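You operate a simulated robot arm through the tools that you are given. There is no shell and no other tool.

The job below is to be done with a simulated robot arm. You get a single attempt, and the scene is never put back.

TASK
Sand the ridges off the pine board under the work lamp.
Fine: swing the lamp out and switch it on first; use the block marked 240, put it back, then switch off and park the lamp. The blue bar stays where it is; the other boards and blocks stay as they are.

Only the result counts: the job must be done as asked and must still hold three seconds after the hand-in. Knocking over, shifting, dropping, spilling or breaking anything else fails it.

THE ROBOT
A 6-joint arm with a two-finger parallel gripper, fixed in place. Base frame: the origin is at the foot of the arm, x ahead of it, y to its left, z up; the work surface is at about z = 0.84. Lengths are in m, angles in rad, forces in N, time in s.
Its first joint turns from -2.897 to 2.897 rad. Payload 3.91 kg.
The TCP is the grasp point between the finger pads, 0.03 m short of the fingertips. In the tool frame z runs along the fingers and y along their closing line. Largest opening 0.11 m; finger width 0.02, thickness 0.01; the body of the gripper, 0.048 by 0.112 m, starts 0.055 m behind the TCP.
Orientation is that of the tool frame in the base frame, as a unit quaternion [x, y, z, w]. With the fingers straight down and closing along the base's y, the tool's x points along the base's -x, its y along +y and its z along -z.

THE INTERFACE
- The arm moves only by the tool nudge_tool. Its argument "series" is a list of rows, each a list of 7 numbers: the shift along the base's x, y, z in m, then the turn, a rotation vector about the base's x, y, z in rad, then the closure in counts, from 0 (fully open) to 255 (shut). In form: [[dx, dy, dz, wx, wy, wz, claw], ...]. A call has 1 to 20 rows; each row shifts and turns the commanded pose from where the row before left it. A row lasts 0.2 s, in which the tool goes at most 0.05 m and 0.15 rad; a call with a longer step from one row to the next is refused whole, and so is a gripper value outside its range. Where a pose cannot be reached the arm comes as near as it can. A force on the tool above 90 N (or 10 N above the force at the start of the call, whichever is more), or a blocked arm, ends the call early, and 0.2 s more pass. The fingers move at their own pace (about 0.108 m/s each) and stop on an object; they squeeze with about 25 N. The grip force told is the motor's: it shows also when the fingers shut on nothing. Time passes only in rows, and 0.2 s behind the last, so rows that do not move let the fingers close. The reply holds the time, the measured pose of the TCP, the force on the tool along the base axes, the opening and the grip force, in the units named above and with some noise, with the torque about the TCP (base axes, N m) and any sound that the robot's microphone picked up, and new pictures: "pictures" is both (left out), scene, wrist or none.
- Cameras (640 x 400 px; columns grow to the right, rows downward): "scene" is fixed at [0.0512, 0.6497, 1.4491]; the picture's right is [-0.60, -0.80, 0.00], its down [-0.41, 0.31, -0.86] and it looks along [0.69, -0.52, -0.51] (base axes); focal length 349 px, centre (320, 200). "wrist" rides on the gripper at [0.072, 0.017, -0.103] in the tool frame; the picture's right is [-0.23, 0.97, 0.00], its down [-0.76, -0.18, -0.62] and it looks along [-0.61, -0.14, 0.78] (tool axes); focal length 222 px, centre (320, 200). There is no depth. A picture from a camera that has moved, and an enlarged one, comes with that camera's place and axes in the base frame and with its lens.
- close_up(camera, box): a new picture of the part [left, top, right, bottom] of that camera's present view, enlarged. No time passes.
- job_done(): hands the job in; it is judged then, once.

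Places have to be worked out from the pictures, the camera data and where the tool is seen. Open the gripper and draw the arm clear of the work before you hand the job in, unless the task says otherwise.

The tools are called after "Request:" as a command line: name --pt "numbers of a row" for each row, then --argument value for the rest, lists and objects as JSON in quotes. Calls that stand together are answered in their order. nudge_tool: Moves the arm, as the interface text tells. Its arguments: {"type":"object","properties":{"series":{"type":"array"},"pictures":{"type":"string","enum":["both","scene","wrist","none"]}},"required":["series"]} The other tools are called the same way: close_up (camera, box) takes an enlarged picture of a part of a camera's view; job_done () hands the job in.

At the start:

```text
time: 0.0
position: [0.6383, 0.1709, 1.2625]
tcp_rot: [0.001, 1.0, 0.0, 0.0]
force: [-0.4, -0.2, -0.1]
ft_torque: [0.0, 0.04, -0.04]
finger_gap: 0.1102
finger_force: 0.0
```

scene: 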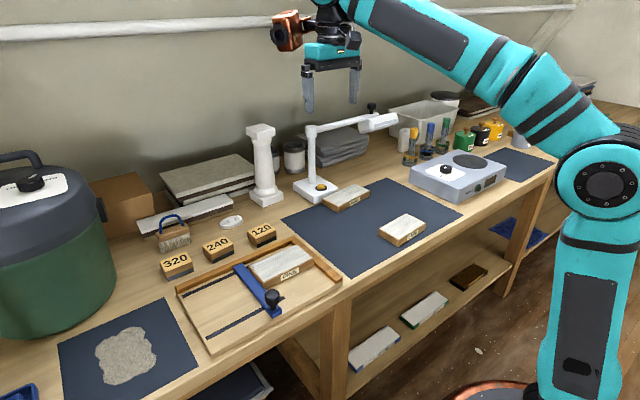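
wrist: 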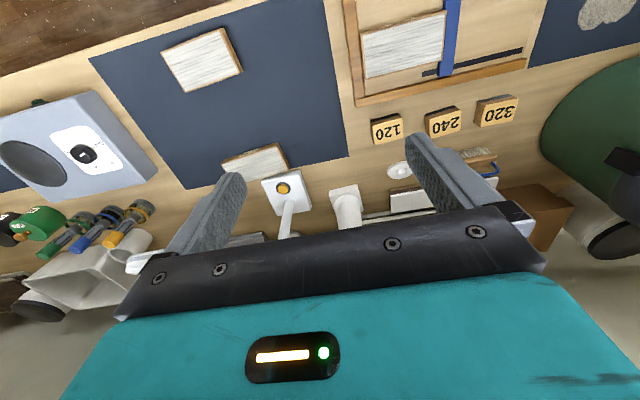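

I start by looking closely at the scene: lamp, boards, blocks and the blue clamp bar are visible; I enlarge them to identify details.

Request:
close_up --camera "scene" --box '[240, 80, 480, 280]'

Request:
close_up --camera "scene" --box '[140, 200, 360, 360]'

Request:
close_up --camera "wrist" --box '[340, 0, 580, 200]'

Request:
close_up --camera "wrist" --box '[120, 0, 360, 260]'

```text
2.00 times, centred on (360, 180) of scene
camera zoom: at [0.0512, 0.6497, 1.4491], right [-0.6, -0.8, 0.0], down [-0.41, 0.31, -0.86], along [0.69, -0.52, -0.51], focal length 699 px, centre (240, 240)
```

zoom: 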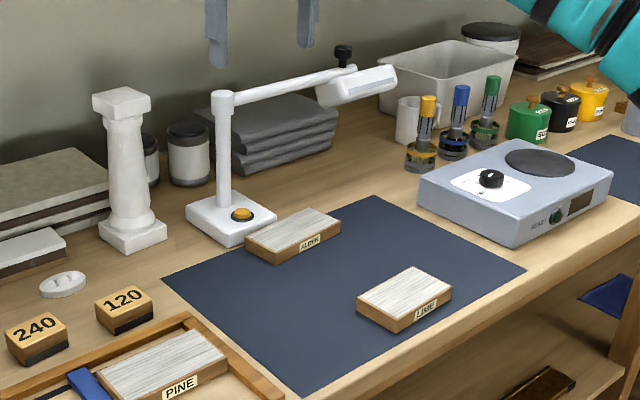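

```text
2.50 times, centred on (250, 280) of scene
camera zoom: at [0.0512, 0.6497, 1.4491], right [-0.6, -0.8, 0.0], down [-0.41, 0.31, -0.86], along [0.69, -0.52, -0.51], focal length 873 px, centre (495, 0)
```

zoom: 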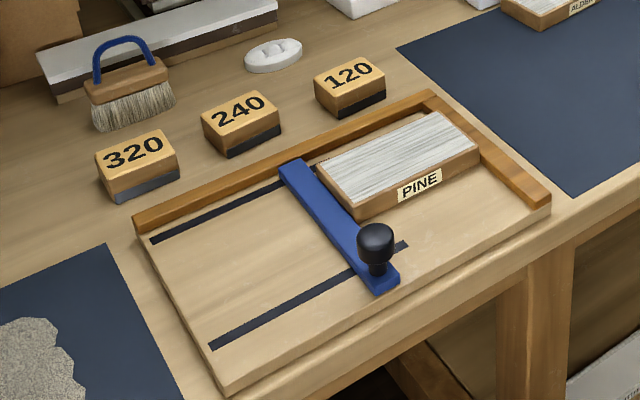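

```text
2.00 times, centred on (460, 100) of wrist
camera zoom: at [0.5657, 0.1874, 1.3665], right [0.23, 0.97, 0.0], down [0.76, -0.18, 0.62], along [0.61, -0.14, -0.78], focal length 444 px, centre (40, 400)
```

zoom: 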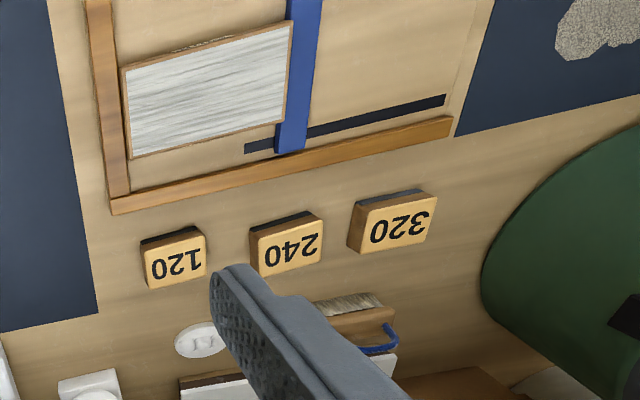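

```text
1.54 times, centred on (240, 130) of wrist
camera zoom: at [0.5657, 0.1874, 1.3665], right [0.23, 0.97, 0.0], down [0.76, -0.18, 0.62], along [0.61, -0.14, -0.78], focal length 342 px, centre (443, 308)
```

zoom: 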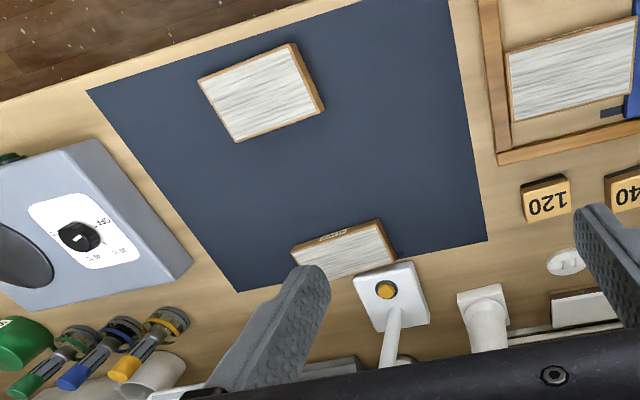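

The lamp sits near (0.93, 0.02) with its arm along -y, the pine board in the jig near (0.635, 0.325), and block 240 near (0.80, 0.42). I zoom further to measure the lamp, the board and the blocks.

Request:
close_up --camera "scene" --box '[290, 95, 410, 170]'

Request:
close_up --camera "scene" --box '[285, 150, 381, 210]'

Request:
close_up --camera "scene" --box '[150, 215, 246, 275]'

Request:
close_up --camera "scene" --box '[230, 235, 326, 295]'

Request:
close_up --camera "wrist" --box '[350, 0, 462, 80]'

```text
5.33 times, centred on (350, 132) of scene
camera zoom: at [0.0512, 0.6497, 1.4491], right [-0.6, -0.8, 0.0], down [-0.41, 0.31, -0.86], along [0.69, -0.52, -0.51], focal length 1863 px, centre (160, 560)
```

zoom: 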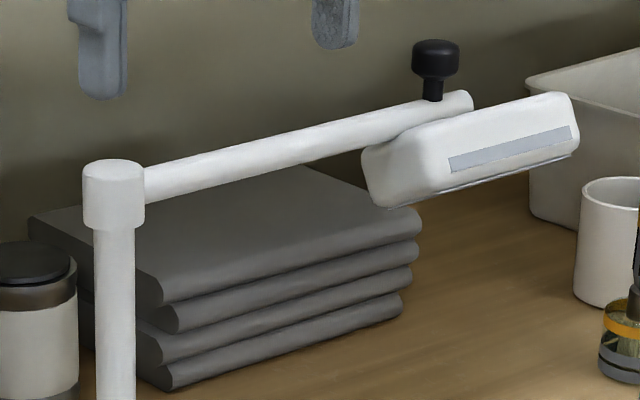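

```text
6.67 times, centred on (333, 180) of scene
camera zoom: at [0.0512, 0.6497, 1.4491], right [-0.6, -0.8, 0.0], down [-0.41, 0.31, -0.86], along [0.69, -0.52, -0.51], focal length 2329 px, centre (233, 333)
```

zoom: 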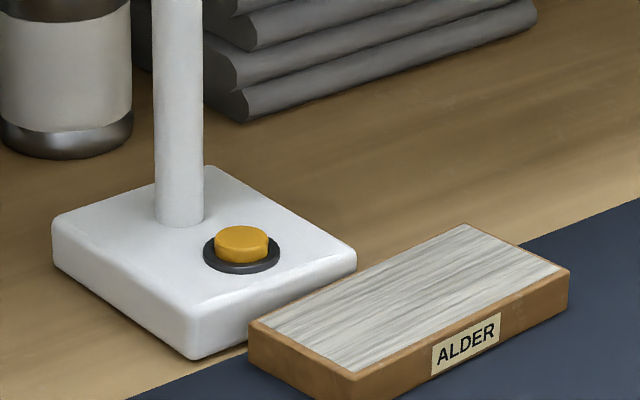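

```text
6.67 times, centred on (198, 245) of scene
camera zoom: at [0.0512, 0.6497, 1.4491], right [-0.6, -0.8, 0.0], down [-0.41, 0.31, -0.86], along [0.69, -0.52, -0.51], focal length 2329 px, centre (1133, -100)
```

zoom: 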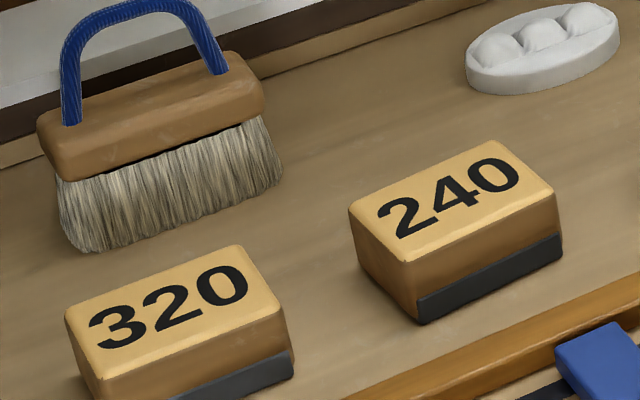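

```text
6.67 times, centred on (278, 265) of scene
camera zoom: at [0.0512, 0.6497, 1.4491], right [-0.6, -0.8, 0.0], down [-0.41, 0.31, -0.86], along [0.69, -0.52, -0.51], focal length 2329 px, centre (600, -233)
```

zoom: 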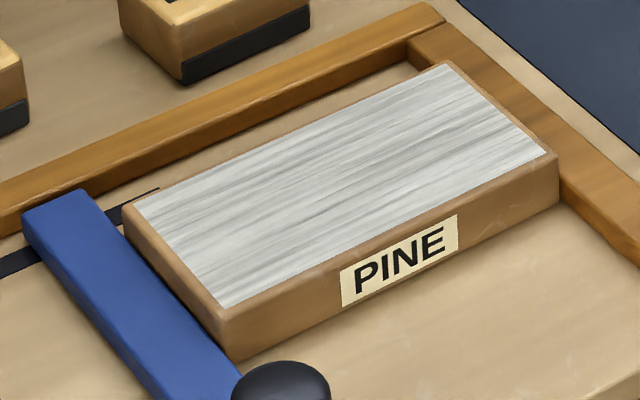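

```text
5.00 times, centred on (406, 40) of wrist
camera zoom: at [0.5657, 0.1874, 1.3665], right [0.23, 0.97, 0.0], down [0.76, -0.18, 0.62], along [0.61, -0.14, -0.78], focal length 1111 px, centre (-110, 1000)
```

zoom: 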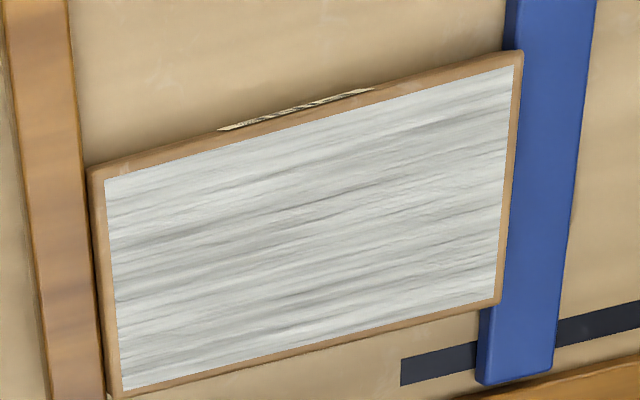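

The lamp post is about (0.952, 0.010), the arm tube runs along -y at z≈1.05 with a black knob near (0.96, -0.27). I move above that area (z stays 1.26) to view the lamp with the wrist camera and check reach.

Request:
nudge_tool --pt "0.027 -0.037 0 0 0 0 0" --pt "0.027 -0.037 0 0 0 0 0" --pt "0.027 -0.037 0 0 0 0 0" --pt "0.027 -0.037 0 0 0 0 0" --pt "0.027 -0.037 0 0 0 0 0" --pt "0.027 -0.037 0 0 0 0 0" --pictures "both"

```text
time: 1.4
position: [0.7937, -0.0515, 1.2475]
tcp_rot: [0.0, 1.0, 0.0, 0.003]
force: [0.2, 0.8, 0.5]
ft_torque: [-0.03, -0.05, -0.02]
finger_gap: 0.1103
finger_force: 0.1
out of reach, approached as far as the arm can: row 5, 6
camera wrist: at [0.7201, -0.0339, 1.3508], right [0.23, 0.97, 0.0], down [0.76, -0.18, 0.63], along [0.61, -0.14, -0.78], focal length 222 px, centre (320, 200)
```

scene: 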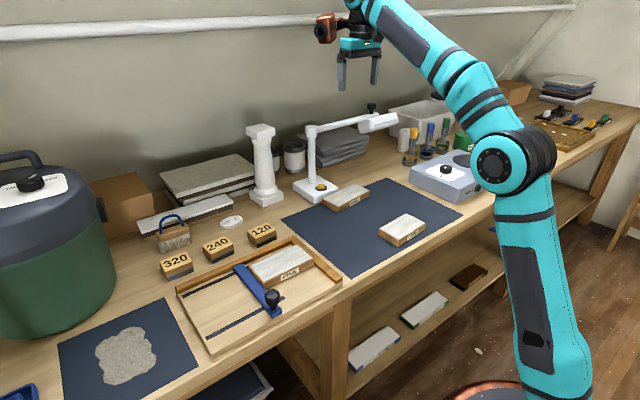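
wrist: 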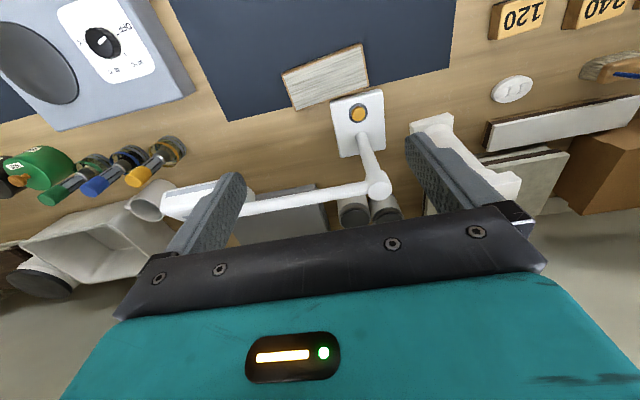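

At z=1.25 the straight-down reach ends at ~0.80 m, so the lamp arm will need a tilted tool. I enlarge the new wrist view of the lamp to measure it from above.

Request:
close_up --camera "wrist" --box '[140, 80, 428, 260]'

Request:
close_up --camera "wrist" --box '[320, 80, 416, 140]'

```text
2.22 times, centred on (284, 170) of wrist
camera zoom: at [0.7201, -0.0339, 1.3508], right [0.23, 0.97, 0.0], down [0.76, -0.18, 0.63], along [0.61, -0.14, -0.78], focal length 494 px, centre (400, 267)
```

zoom: 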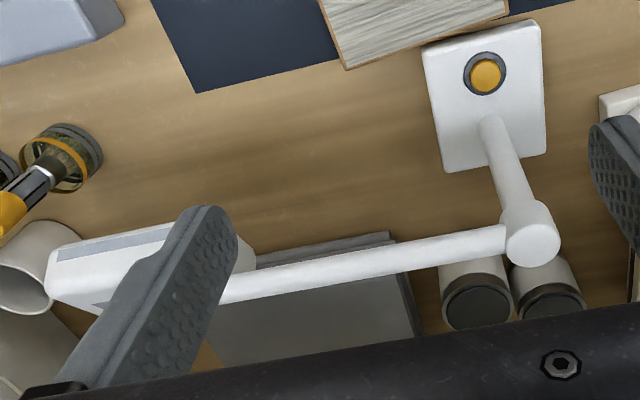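

```text
6.67 times, centred on (368, 110) of wrist
camera zoom: at [0.7201, -0.0339, 1.3508], right [0.23, 0.97, 0.0], down [0.76, -0.18, 0.63], along [0.61, -0.14, -0.78], focal length 1481 px, centre (0, 800)
```

zoom: 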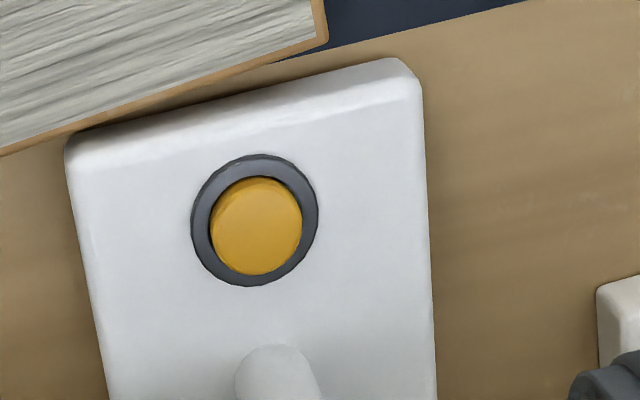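

From the wrist view: post axis ≈ (0.938, 0.012), tube along -y at z≈1.052, head on its -x side between y≈-0.18 and -0.37, button ≈ (0.884, 0.012, 0.88). I back off a little and turn the tool +90° about z so the fingers can straddle the tube.

Request:
nudge_tool --pt "-0.0067 -0.0052 -0.0027 0 0 0.1428 0" --pt "-0.0067 -0.0052 -0.0027 0 0 0.1428 0" --pt "-0.0067 -0.0052 -0.0027 0 0 0.1428 0" --pt "-0.0067 -0.0052 -0.0027 0 0 0.1428 0" --pt "-0.0067 -0.0052 -0.0027 0 0 0.1428 0" --pt "-0.0067 -0.0052 -0.0027 0 0 0.1428 0" --pt "-0.0067 -0.0052 -0.0027 0 0 0.1428 0" --pt "-0.0067 -0.0052 -0.0027 0 0 0.1428 0" --pt "-0.0067 -0.0052 -0.0027 0 0 0.1428 0" --pt "-0.0067 -0.0052 -0.0027 0 0 0.1428 0" --pt "-0.0067 -0.0052 -0.0027 0 0 0.1428 0" --pictures "both"

```text
time: 3.8
position: [0.7198, -0.1081, 1.2165]
tcp_rot: [0.708, -0.706, 0.0, 0.0]
force: [-0.4, 0.1, -0.4]
ft_torque: [0.0, -0.01, 0.0]
finger_gap: 0.11
finger_force: 0.1
camera wrist: at [0.7022, -0.1811, 1.3209], right [-0.97, 0.23, 0.0], down [0.18, 0.76, 0.62], along [0.14, 0.61, -0.78], focal length 222 px, centre (320, 200)
```

scene: 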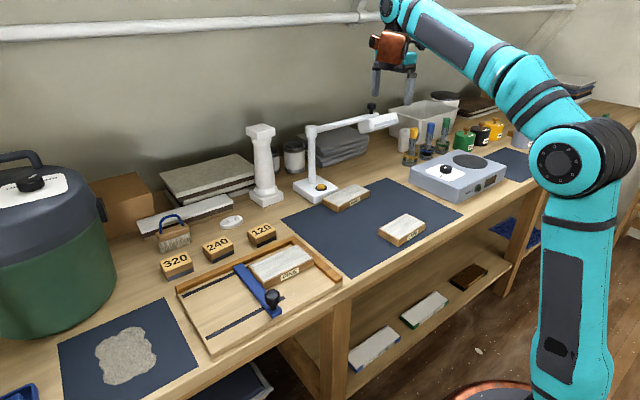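
wrist: 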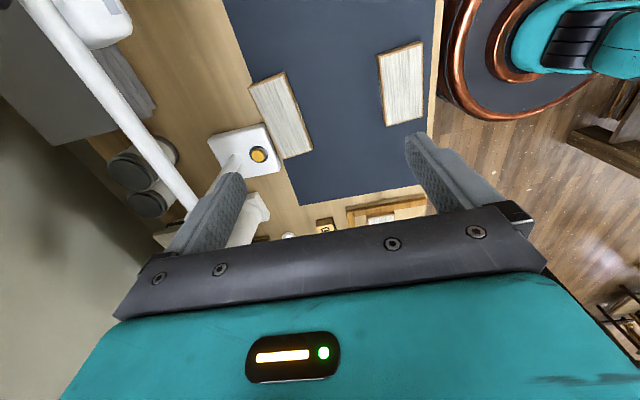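

The turn worked cleanly, and this view from the -y side shows the tube, head end and knob area. I zoom to fix the lamp geometry.

Request:
close_up --camera "wrist" --box '[0, 0, 288, 180]'

```text
2.22 times, centred on (144, 90) of wrist
camera zoom: at [0.7022, -0.1811, 1.3209], right [-0.97, 0.23, 0.0], down [0.18, 0.76, 0.62], along [0.14, 0.61, -0.78], focal length 494 px, centre (711, 444)
```

zoom: 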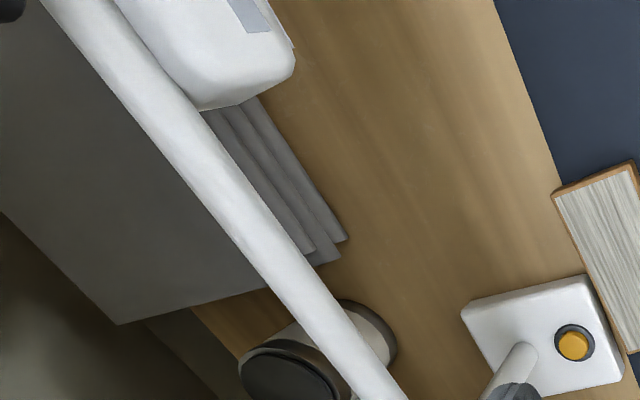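

Tube axis at y≈-0.108 is x≈0.943, and the head only begins near y≈-0.205. Now I tilt the tool forward 0.6 rad, half-close the fingers, and go to a pre-approach point 12 cm back from the tube.

Request:
nudge_tool --pt "0 0 0 0 -0.15 0 120" --pt "0 0 0 0 -0.15 0 120" --pt "0 0 0 0 -0.15 0 120" --pt "0 0 0 0 -0.15 0 120" --pt "0.031 0 -0.0125 0 0 0 120" --pt "0.031 0 -0.0125 0 0 0 120" --pt "0.031 0 -0.0125 0 0 0 120" --pt "0.031 0 -0.0125 0 0 0 120" --pt "0.031 0 -0.0125 0 0 0 120" --pictures "both"

```text
time: 5.8
position: [0.8749, -0.1077, 1.1547]
tcp_rot: [0.676, -0.676, 0.209, -0.209]
force: [-1.3, -0.2, 0.8]
ft_torque: [0.0, 0.02, -0.02]
finger_gap: 0.0583
finger_force: 0.0
camera wrist: at [0.8016, -0.1796, 1.2311], right [-0.8, 0.23, -0.55], down [-0.21, 0.76, 0.61], along [0.56, 0.61, -0.56], focal length 222 px, centre (320, 200)
```

scene: 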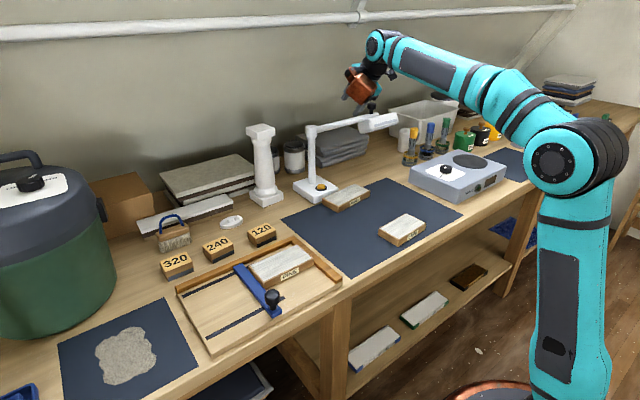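
wrist: 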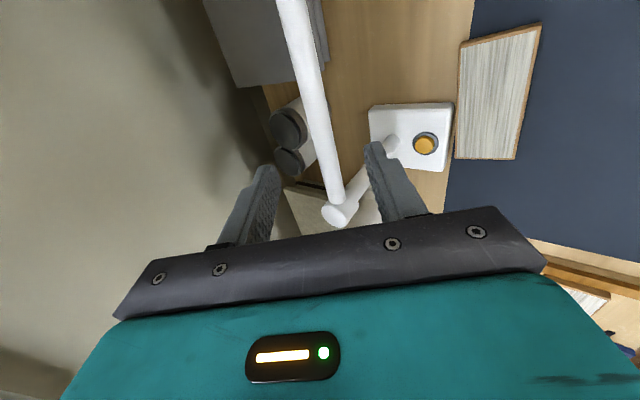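

The tube is centred between the half-open fingers. I advance 12 cm along the approach direction to straddle it.

Request:
nudge_tool --pt "0.017 0 -0.0248 0 0 0 120" --pt "0.017 0 -0.0248 0 0 0 120" --pt "0.017 0 -0.0248 0 0 0 120" --pt "0.017 0 -0.0248 0 0 0 120" --pictures "both"

Request:
close_up --camera "scene" --box '[290, 60, 418, 140]'

```text
time: 6.8
position: [0.9425, -0.109, 1.0551]
tcp_rot: [0.675, -0.675, 0.209, -0.21]
force: [-0.5, 0.9, 0.0]
ft_torque: [0.02, -0.02, 0.01]
finger_gap: 0.0583
finger_force: 0.0
camera wrist: at [0.8699, -0.1808, 1.1313], right [-0.8, 0.23, -0.55], down [-0.2, 0.76, 0.62], along [0.56, 0.61, -0.56], focal length 222 px, centre (320, 200)
```

scene: 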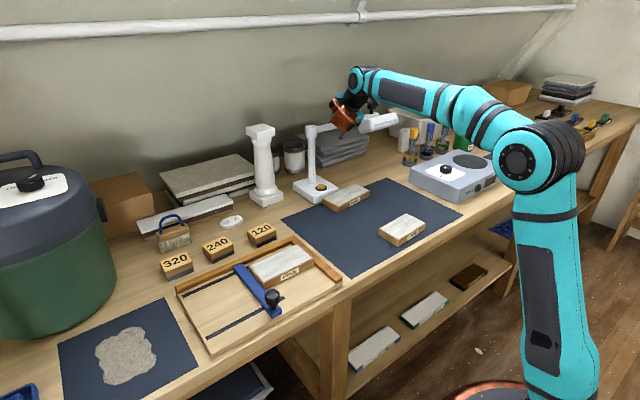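
wrist: 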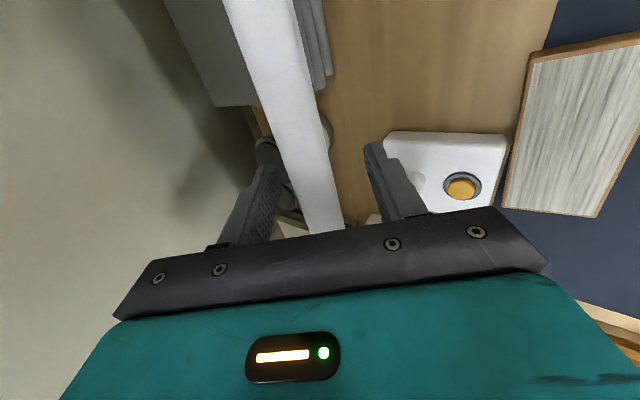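

```text
5.00 times, centred on (354, 100) of scene
camera zoom: at [0.0512, 0.6497, 1.4491], right [-0.6, -0.8, 0.0], down [-0.41, 0.31, -0.86], along [0.69, -0.52, -0.51], focal length 1747 px, centre (150, 700)
```

zoom: 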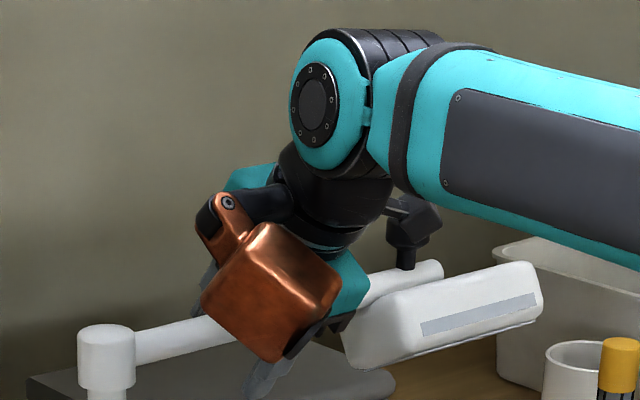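

The fingers straddle the tube with no contact force. I start swinging the lamp clockwise about the post in small arc steps, turning the tool with it, and check forces after four steps.

Request:
nudge_tool --pt "-0.0181 0.0014 0 0 0 -0.15 120" --pt "-0.0177 0.004 0 0 0 -0.15 120" --pt "-0.0168 0.0067 0 0 0 -0.15 120" --pt "-0.0157 0.009 0 0 0 -0.15 120" --pictures "both"

```text
time: 7.8
position: [0.8744, -0.0883, 1.0549]
tcp_rot: [-0.445, 0.845, -0.262, 0.137]
force: [0.3, -0.6, -0.2]
ft_torque: [0.01, 0.03, -0.02]
finger_gap: 0.0579
finger_force: 0.1
camera wrist: at [0.7733, -0.1068, 1.1314], right [-0.53, 0.64, -0.55], down [0.26, 0.74, 0.62], along [0.8, 0.18, -0.57], focal length 222 px, centre (320, 200)
```

scene: 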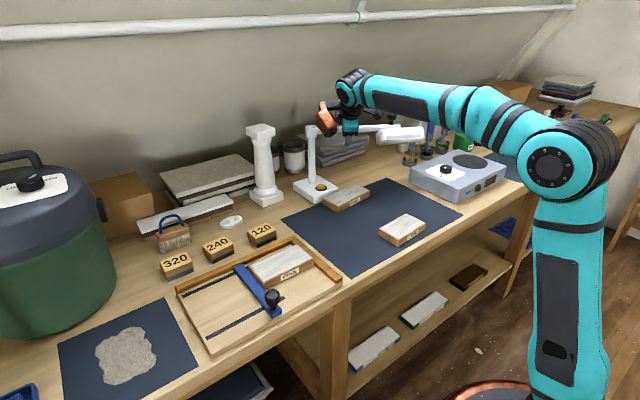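
wrist: 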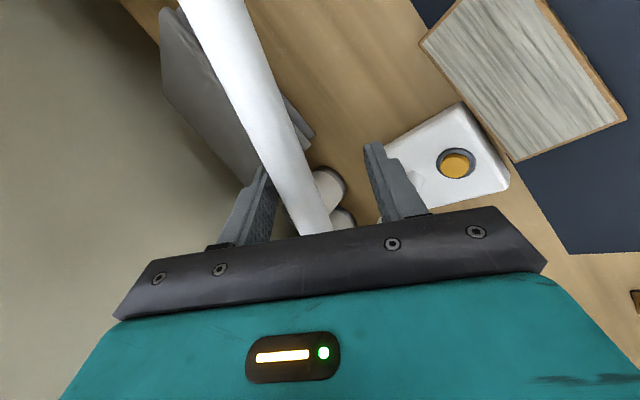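

The lamp follows with almost no force (tube riding on the trailing finger). I continue the arc.

Request:
nudge_tool --pt "-0.0142 0.0114 0 0 0 -0.15 120" --pt "-0.0123 0.0133 0 0 0 -0.15 120" --pt "-0.0102 0.015 0 0 0 -0.15 120" --pt "-0.0078 0.0163 0 0 0 -0.15 120" --pictures "both"

```text
time: 8.8
position: [0.8288, -0.031, 1.0552]
tcp_rot: [-0.175, 0.939, -0.29, 0.055]
force: [0.3, 1.0, 0.6]
ft_torque: [0.02, 0.0, 0.01]
finger_gap: 0.0581
finger_force: 0.0
camera wrist: at [0.7351, 0.01, 1.1317], right [-0.08, 0.83, -0.55], down [0.64, 0.47, 0.62], along [0.77, -0.3, -0.56], focal length 222 px, centre (320, 200)
```

scene: 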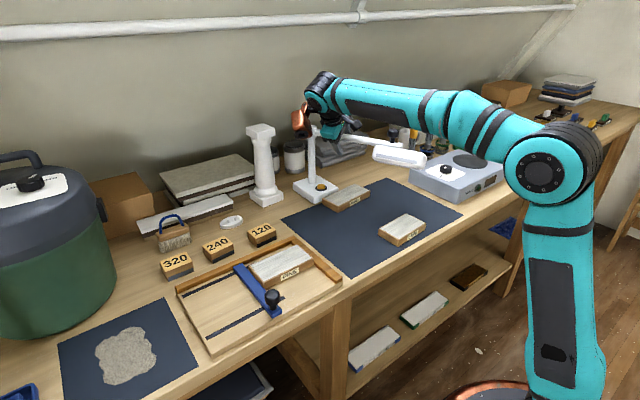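
wrist: 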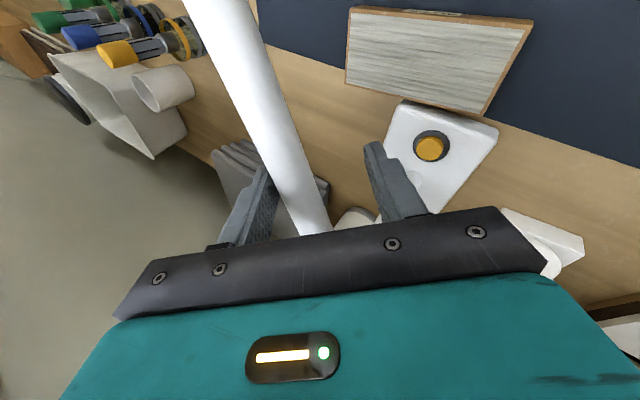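

Still free-moving. I bring it round to pointing about -x (rows 9–11) and look at where the head aims.

Request:
nudge_tool --pt "-0.0053 0.0174 0 0 0 -0.15 120" --pt "-0.0026 0.0179 0 0 0 -0.15 120" --pt "-0.0003 0.0086 0 0 0 -0.071 120" --pictures "both"

Request:
close_up --camera "scene" --box '[280, 80, 460, 200]'

```text
time: 9.6
position: [0.8211, 0.0122, 1.0549]
tcp_rot: [0.002, 0.955, -0.295, 0.0]
force: [0.0, 0.0, 0.0]
ft_torque: [0.02, 0.01, 0.01]
finger_gap: 0.0582
finger_force: 0.1
camera wrist: at [0.7485, 0.0853, 1.1314], right [0.23, 0.8, -0.55], down [0.76, 0.2, 0.61], along [0.61, -0.56, -0.57], focal length 222 px, centre (320, 200)
```

scene: 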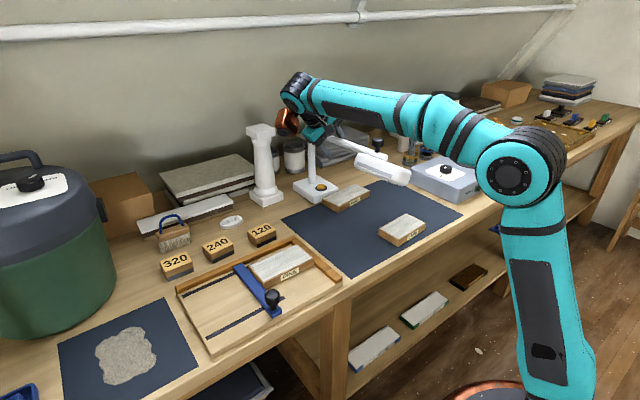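
wrist: 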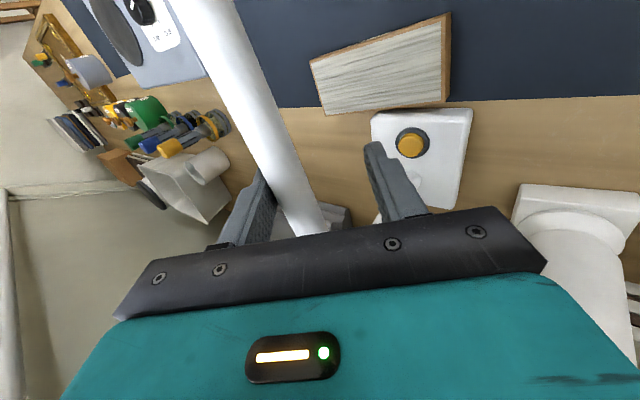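

```text
3.33 times, centred on (370, 140) of scene
camera zoom: at [0.0512, 0.6497, 1.4491], right [-0.6, -0.8, 0.0], down [-0.41, 0.31, -0.86], along [0.69, -0.52, -0.51], focal length 1164 px, centre (153, 400)
```

zoom: 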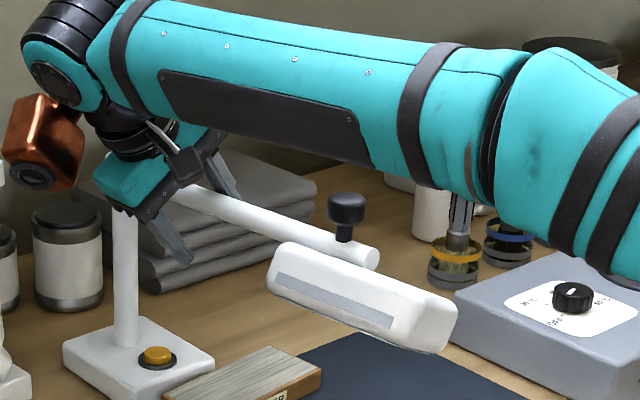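

The lamp now points about 11° short of -x with its light strip facing the jig/pine board. I push a little further in small steps to bring the arm square (90° from park) and see whether there's a stop.

Request:
nudge_tool --pt "0.0006 0.012 0 0 0 -0.1 120" --pt "0.0018 0.0121 0 0 0 -0.1 120" --pictures "both"

Request:
close_up --camera "scene" --box '[280, 80, 460, 200]'

```text
time: 10.2
position: [0.8239, 0.0359, 1.056]
tcp_rot: [0.096, 0.95, -0.294, -0.029]
force: [0.0, 0.2, 0.1]
ft_torque: [0.0, 0.0, -0.01]
finger_gap: 0.0582
finger_force: 0.1
camera wrist: at [0.767, 0.122, 1.1317], right [0.38, 0.74, -0.55], down [0.79, 0.05, 0.62], along [0.48, -0.67, -0.56], focal length 222 px, centre (320, 200)
```

scene: 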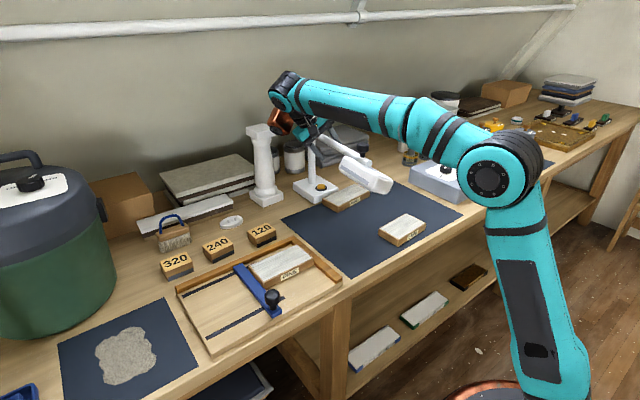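
wrist: 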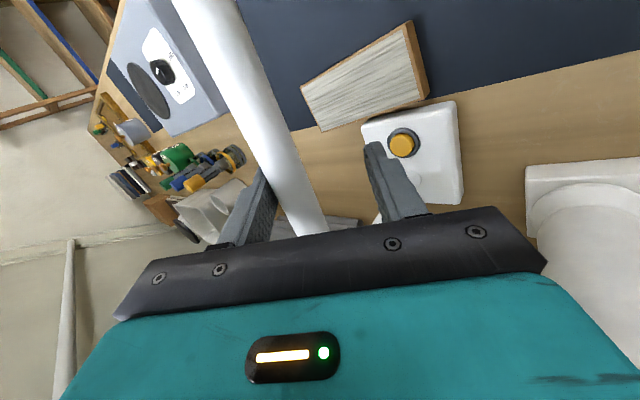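

```text
3.33 times, centred on (370, 140) of scene
camera zoom: at [0.0512, 0.6497, 1.4491], right [-0.6, -0.8, 0.0], down [-0.41, 0.31, -0.86], along [0.69, -0.52, -0.51], focal length 1164 px, centre (153, 400)
```

zoom: 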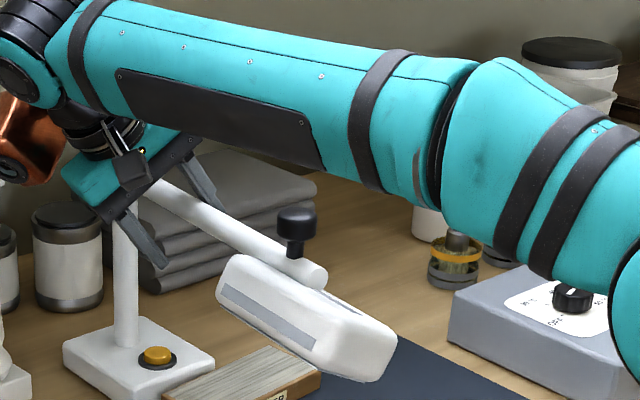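

The lamp arm now points straight at -x (≈90° from park), strip facing the pine board; no stop felt. I take the tilt off about the tube axis, then lift straight up clear of the tube.

Request:
nudge_tool --pt "0 0 0 0.147 -0.0295 0 120" --pt "0 0 0 0.147 -0.0295 0 120" --pt "0 0 0 0.147 -0.0295 0 120" --pt "0 0 0 0.147 -0.0295 0 120" --pictures "both"

Request:
close_up --camera "scene" --box '[280, 80, 460, 200]'

```text
time: 11.2
position: [0.8233, 0.0369, 1.0556]
tcp_rot: [0.099, 0.995, 0.001, 0.0]
force: [-0.3, -0.1, -0.2]
ft_torque: [-0.02, 0.04, 0.02]
finger_gap: 0.0585
finger_force: 0.0
camera wrist: at [0.7558, 0.0681, 1.1593], right [0.42, 0.91, 0.0], down [0.71, -0.33, 0.62], along [0.57, -0.26, -0.78], focal length 222 px, centre (320, 200)
```

scene: 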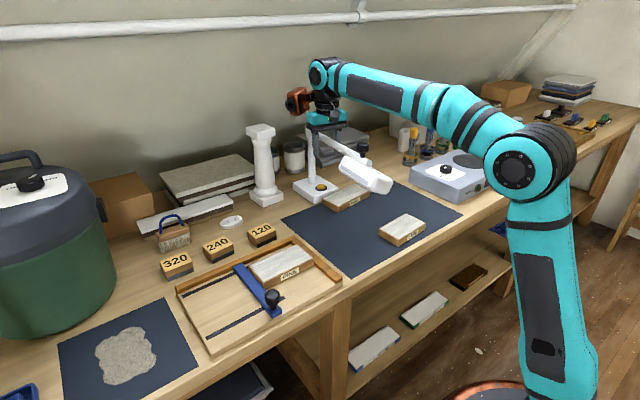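
wrist: 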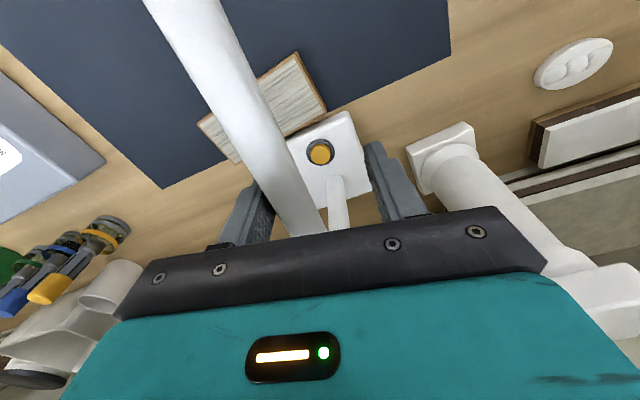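

```text
3.33 times, centred on (370, 140) of scene
camera zoom: at [0.0512, 0.6497, 1.4491], right [-0.6, -0.8, 0.0], down [-0.41, 0.31, -0.86], along [0.69, -0.52, -0.51], focal length 1164 px, centre (153, 400)
```

zoom: 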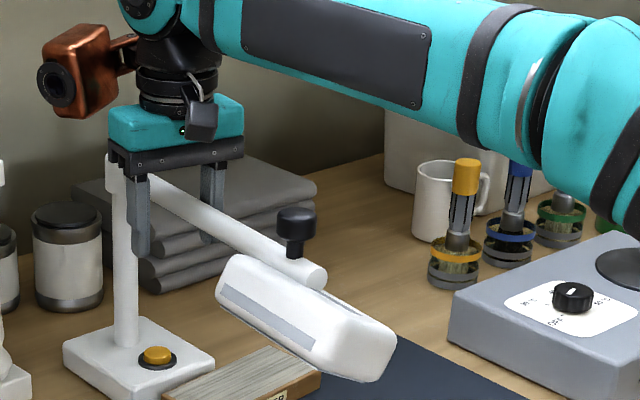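

The fingers hang straight around the tube without contact. I lift straight up 12 cm and move to the free -y side.

Request:
nudge_tool --pt "0 -0.012 0.03 0 0 0 120" --pt "0 0 0.035 0 0 0 120" --pt "0 0 0.035 0 0 0 120" --pt "-0.01 0 0.025 0 0 0 120" --pt "-0.015 -0.04 0 0 0 0.1 255" --pt "-0.015 -0.04 0 0 0 0.1 255" --pt "-0.015 -0.04 0 0 0 0.15 255" --pt "-0.015 -0.04 0 0 0 0.15 255" --pictures "both"

```text
time: 13.0
position: [0.7539, -0.1375, 1.1814]
tcp_rot: [-0.15, 0.989, 0.0, 0.001]
force: [0.2, -0.1, 0.2]
ft_torque: [-0.04, 0.03, 0.01]
finger_gap: 0.0001
finger_force: 25.0
camera wrist: at [0.6788, -0.1412, 1.285], right [-0.07, 1.0, 0.0], down [0.78, 0.06, 0.62], along [0.62, 0.04, -0.78], focal length 222 px, centre (320, 200)
```

scene: 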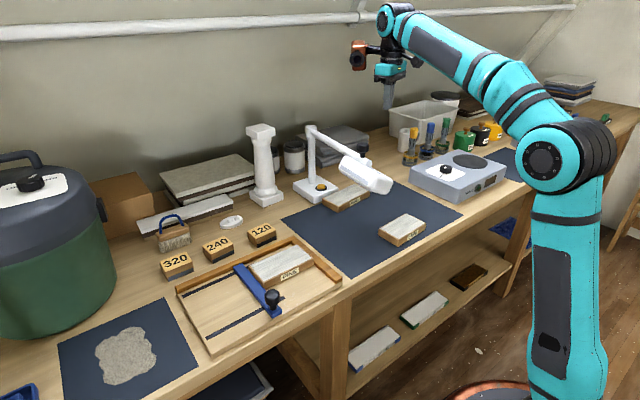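
wrist: 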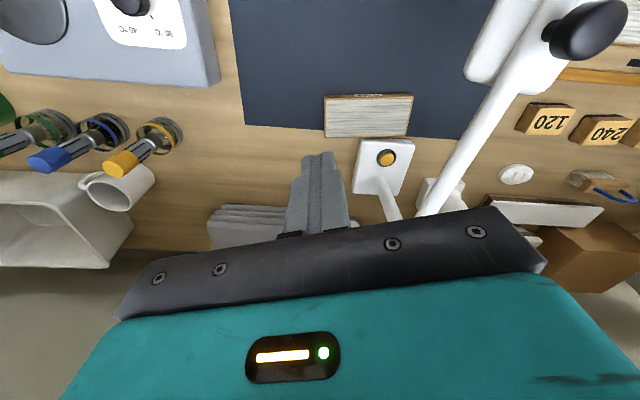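

The lamp stays out, pointing at -x. Since its tube is directly over the button, I'll press with closed fingers leaning in from the -y side; first I yaw the tool round so its side gadgets stay clear of post and tube.

Request:
nudge_tool --pt "0 0 0 0 0 0.1465 255" --pt "0 0 0 0 0 0.1465 255" --pt "0 0 0 0 0 0.1465 255" --pt "0 0 0 0 0 0.1465 255" --pt "0 0 0 0 0 0.1465 255" --pt "0 0 0 0 0 0.1465 255" --pt "0 0 0 0 0 0.1465 255" --pt "0 0 0 0 0 0.1465 255" --pt "0 0 0 0 0 0.1465 255" --pt "0 0 0 0 0 0.1465 255" --pt "0 0 0 0 0 0.1465 255" --pt "0 0 0 0 0 0.1465 255" --pt "0 0 0 0 0 0.1465 255" --pt "0 0 0 0 0 0.1465 255" --pt "0 0 0 0 0 0.1465 255" --pt "0 0 0 0 0 0.1465 255" --pt "0 0 0 0 0 0.1465 255" --pictures "both"

```text
time: 16.6
position: [0.7551, -0.1361, 1.1799]
tcp_rot: [0.98, -0.197, 0.003, 0.0]
force: [11.2, 6.3, -20.7]
ft_torque: [-1.28, 0.29, -0.65]
finger_gap: 0.0
finger_force: 25.0
stopped in row 17: the force on the tool passed its limit at 183 N (the readings are from after the stop); the commanded pose is now the measured one
camera wrist: at [0.8144, -0.1793, 1.2846], right [-0.58, -0.81, 0.0], down [-0.64, 0.46, 0.62], along [-0.5, 0.36, -0.79], focal length 222 px, centre (320, 200)
```

scene: 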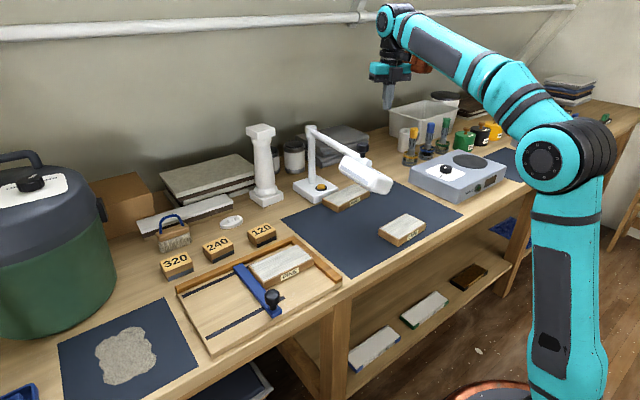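
wrist: 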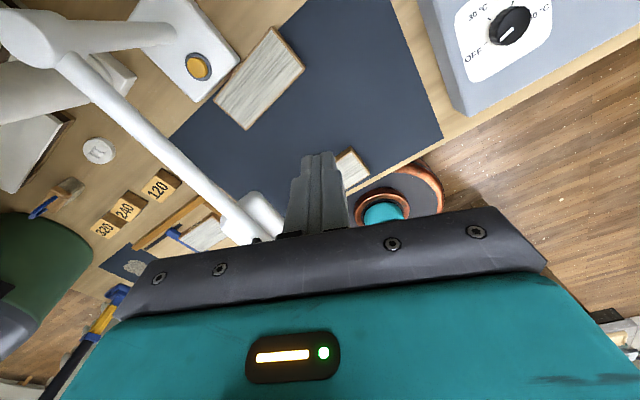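

The side gadget touched the robot's own forearm at ψ≈157° (nothing in the scene was hit). I turn back 0.3 rad to 140° and then lean the tool toward -y by 0.7 rad at this spot.

Request:
nudge_tool --pt "0 0 0 0 0 -0.15 255" --pt "0 0 0 0 0 -0.15 255" --pt "0.01 -0.01 -0.03 0 0 0 255" --pt "0.01 -0.01 -0.03 0.14 0 0 255" --pt "0.01 0 -0.03 0.14 0 0 255" --pt "0.01 0 -0.02 0.14 0 0 255" --pictures "both"

```text
time: 18.0
position: [0.7965, -0.1551, 1.0693]
tcp_rot: [0.92, -0.333, -0.068, -0.196]
force: [-1.0, 0.2, 0.7]
ft_torque: [-0.04, -0.04, -0.03]
finger_gap: 0.0002
finger_force: 25.3
camera wrist: at [0.8392, -0.2516, 1.1412], right [-0.8, -0.55, -0.25], down [-0.47, 0.32, 0.82], along [-0.37, 0.77, -0.51], focal length 222 px, centre (320, 200)
```

scene: 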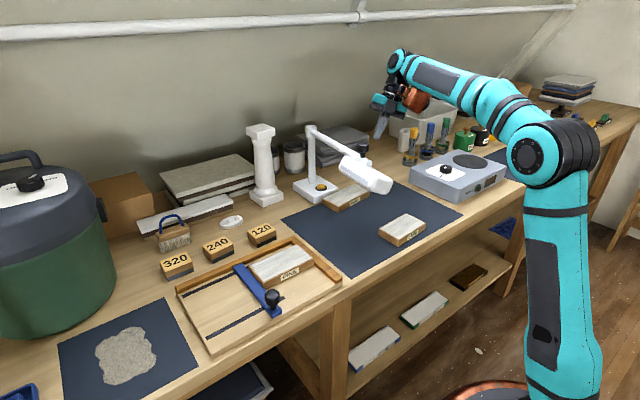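
wrist: 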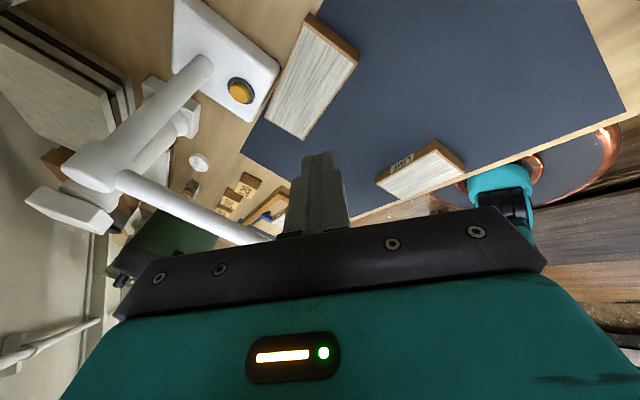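

Clear so far. I add the remaining lean while moving in toward the pre-press point at the -y side of the lamp base.

Request:
nudge_tool --pt "0.03 0 -0.03 0.14 0 0 255" --pt "0.03 0 -0.03 0.14 0 0 255" --pt "0.014 0.03 -0.005 0 0 0 255" --pictures "both"

Request:
close_up --camera "scene" --box '[280, 90, 440, 200]'

```text
time: 18.8
position: [0.8689, -0.1274, 1.0048]
tcp_rot: [0.883, -0.322, -0.113, -0.323]
force: [-0.4, -0.1, 0.6]
ft_torque: [-0.02, -0.04, 0.05]
finger_gap: 0.0
finger_force: 25.2
camera wrist: at [0.9124, -0.2383, 1.047], right [-0.8, -0.46, -0.39], down [-0.47, 0.08, 0.88], along [-0.37, 0.89, -0.28], focal length 222 px, centre (320, 200)
```

scene: 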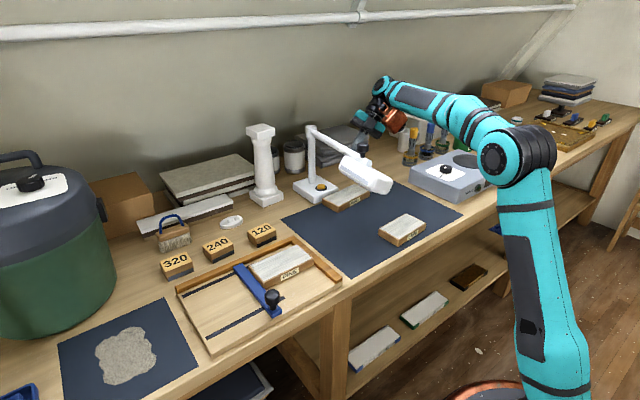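
wrist: 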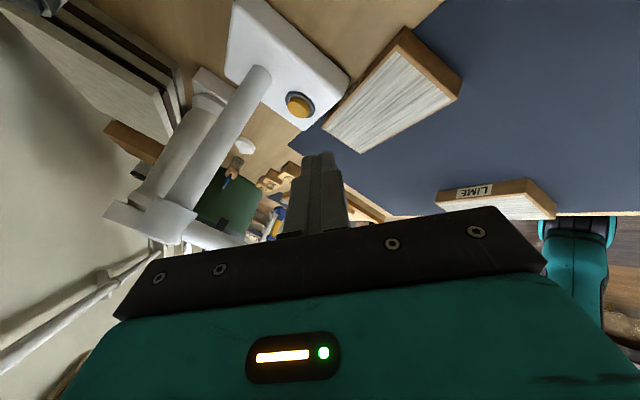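

```text
3.64 times, centred on (360, 145) of scene
camera zoom: at [0.0512, 0.6497, 1.4491], right [-0.6, -0.8, 0.0], down [-0.41, 0.31, -0.86], along [0.69, -0.52, -0.51], focal length 1270 px, centre (174, 400)
```

zoom: 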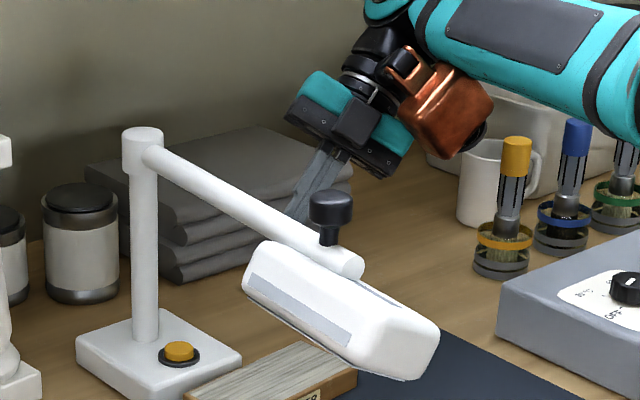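

Wrist view puts the button at ≈(0.885, 0.006–0.012, 0.876). I move the closed fingertips to about 3 cm short of it along the lean direction.

Request:
nudge_tool --pt "0.0038 0.0248 -0.0197 0 0 0 255" --pt "0.0038 0.0248 -0.0197 0 0 0 255" --pt "0.0038 0.0248 -0.0197 0 0 0 255" --pt "0.0038 0.0248 -0.0197 0 0 0 255" --pictures "both"

Request:
close_up --camera "scene" --box '[290, 130, 370, 200]'

Request:
close_up --camera "wrist" --box '[220, 60, 412, 240]'

```text
time: 19.8
position: [0.8847, -0.0282, 0.9265]
tcp_rot: [0.883, -0.32, -0.115, -0.323]
force: [-0.3, 0.1, -0.2]
ft_torque: [-0.01, -0.01, -0.04]
finger_gap: 0.0
finger_force: 24.9
camera wrist: at [0.9281, -0.1394, 0.9684], right [-0.8, -0.46, -0.39], down [-0.47, 0.08, 0.88], along [-0.37, 0.88, -0.28], focal length 222 px, centre (320, 200)
```

scene: 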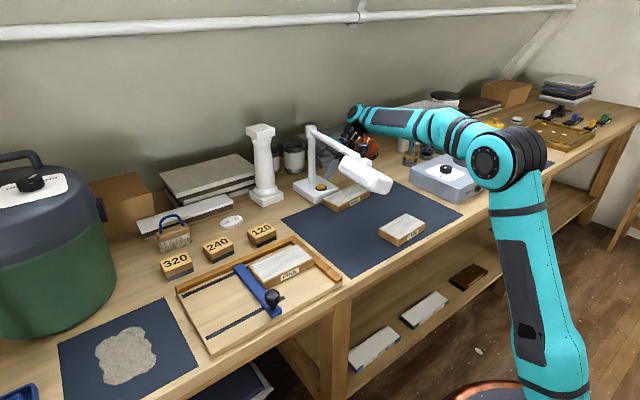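
wrist: 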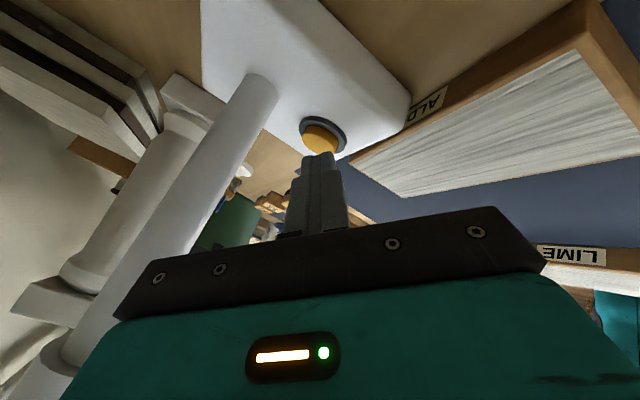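

```text
5.71 times, centred on (330, 165) of scene
camera zoom: at [0.0512, 0.6497, 1.4491], right [-0.6, -0.8, 0.0], down [-0.41, 0.31, -0.86], along [0.69, -0.52, -0.51], focal length 1996 px, centre (263, 400)
```

zoom: 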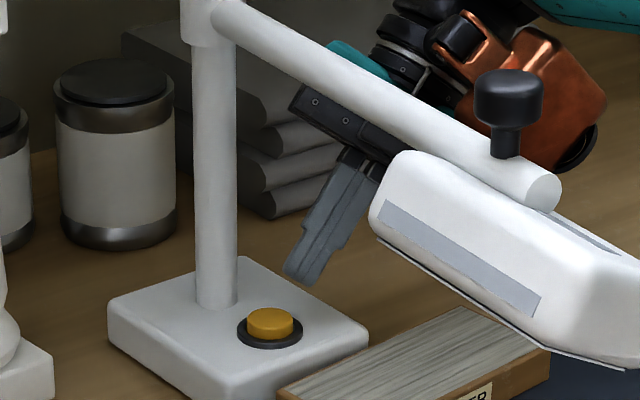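

```text
2.22 times, centred on (316, 150) of wrist
camera zoom: at [0.9281, -0.1394, 0.9684], right [-0.8, -0.46, -0.39], down [-0.47, 0.08, 0.88], along [-0.37, 0.88, -0.28], focal length 494 px, centre (329, 311)
```

zoom: 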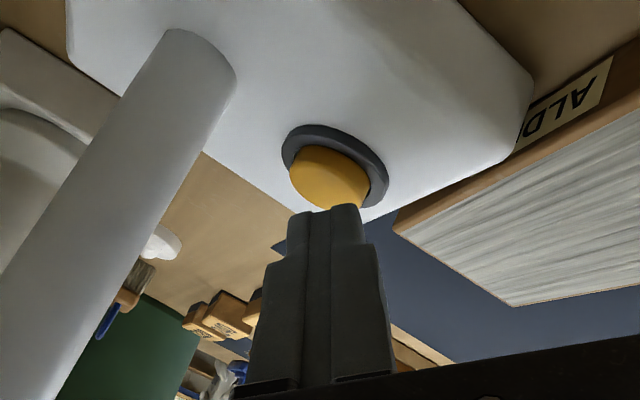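

Fingertips are just above and -y of the button. I move them over its centre to near contact, then press down in 2 mm steps while watching force.

Request:
nudge_tool --pt "0.0007 0.0115 -0.0085 0 0 0 255" --pt "0.0006 0.0115 -0.0085 0 0 0 255" --pt "0 0 -0.002 0 0 0 255" --pictures "both"

Request:
close_up --camera "scene" --box '[290, 130, 370, 200]'

```text
time: 20.6
position: [0.8852, -0.0052, 0.9102]
tcp_rot: [0.884, -0.32, -0.113, -0.322]
force: [4.0, -22.7, 29.5]
ft_torque: [-0.42, -0.15, -0.07]
finger_gap: 0.0
finger_force: 24.8
heard: click
camera wrist: at [0.9285, -0.117, 0.952], right [-0.8, -0.46, -0.39], down [-0.48, 0.08, 0.87], along [-0.37, 0.89, -0.28], focal length 222 px, centre (320, 200)
```

scene: 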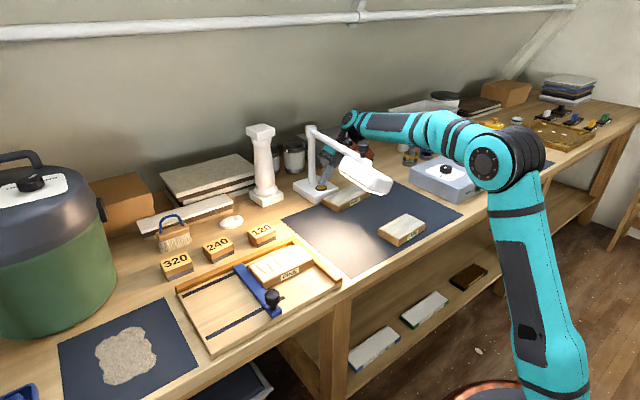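
wrist: 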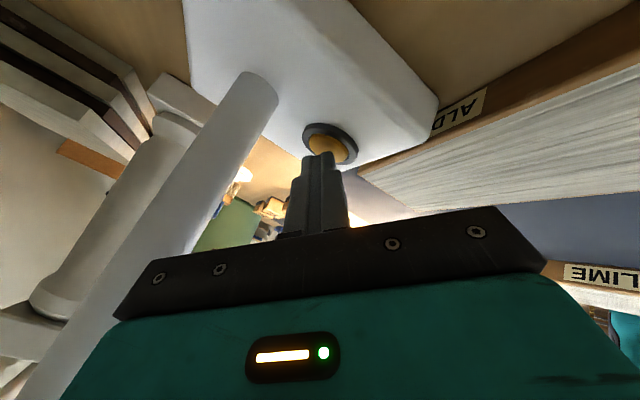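

```text
5.71 times, centred on (330, 165) of scene
camera zoom: at [0.0512, 0.6497, 1.4491], right [-0.6, -0.8, 0.0], down [-0.41, 0.31, -0.86], along [0.69, -0.52, -0.51], focal length 1996 px, centre (263, 400)
```

zoom: 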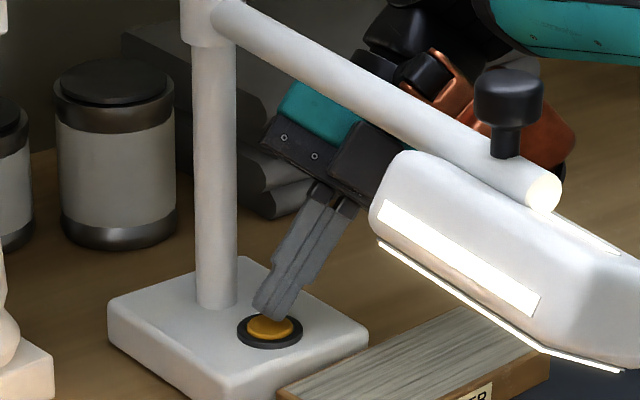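

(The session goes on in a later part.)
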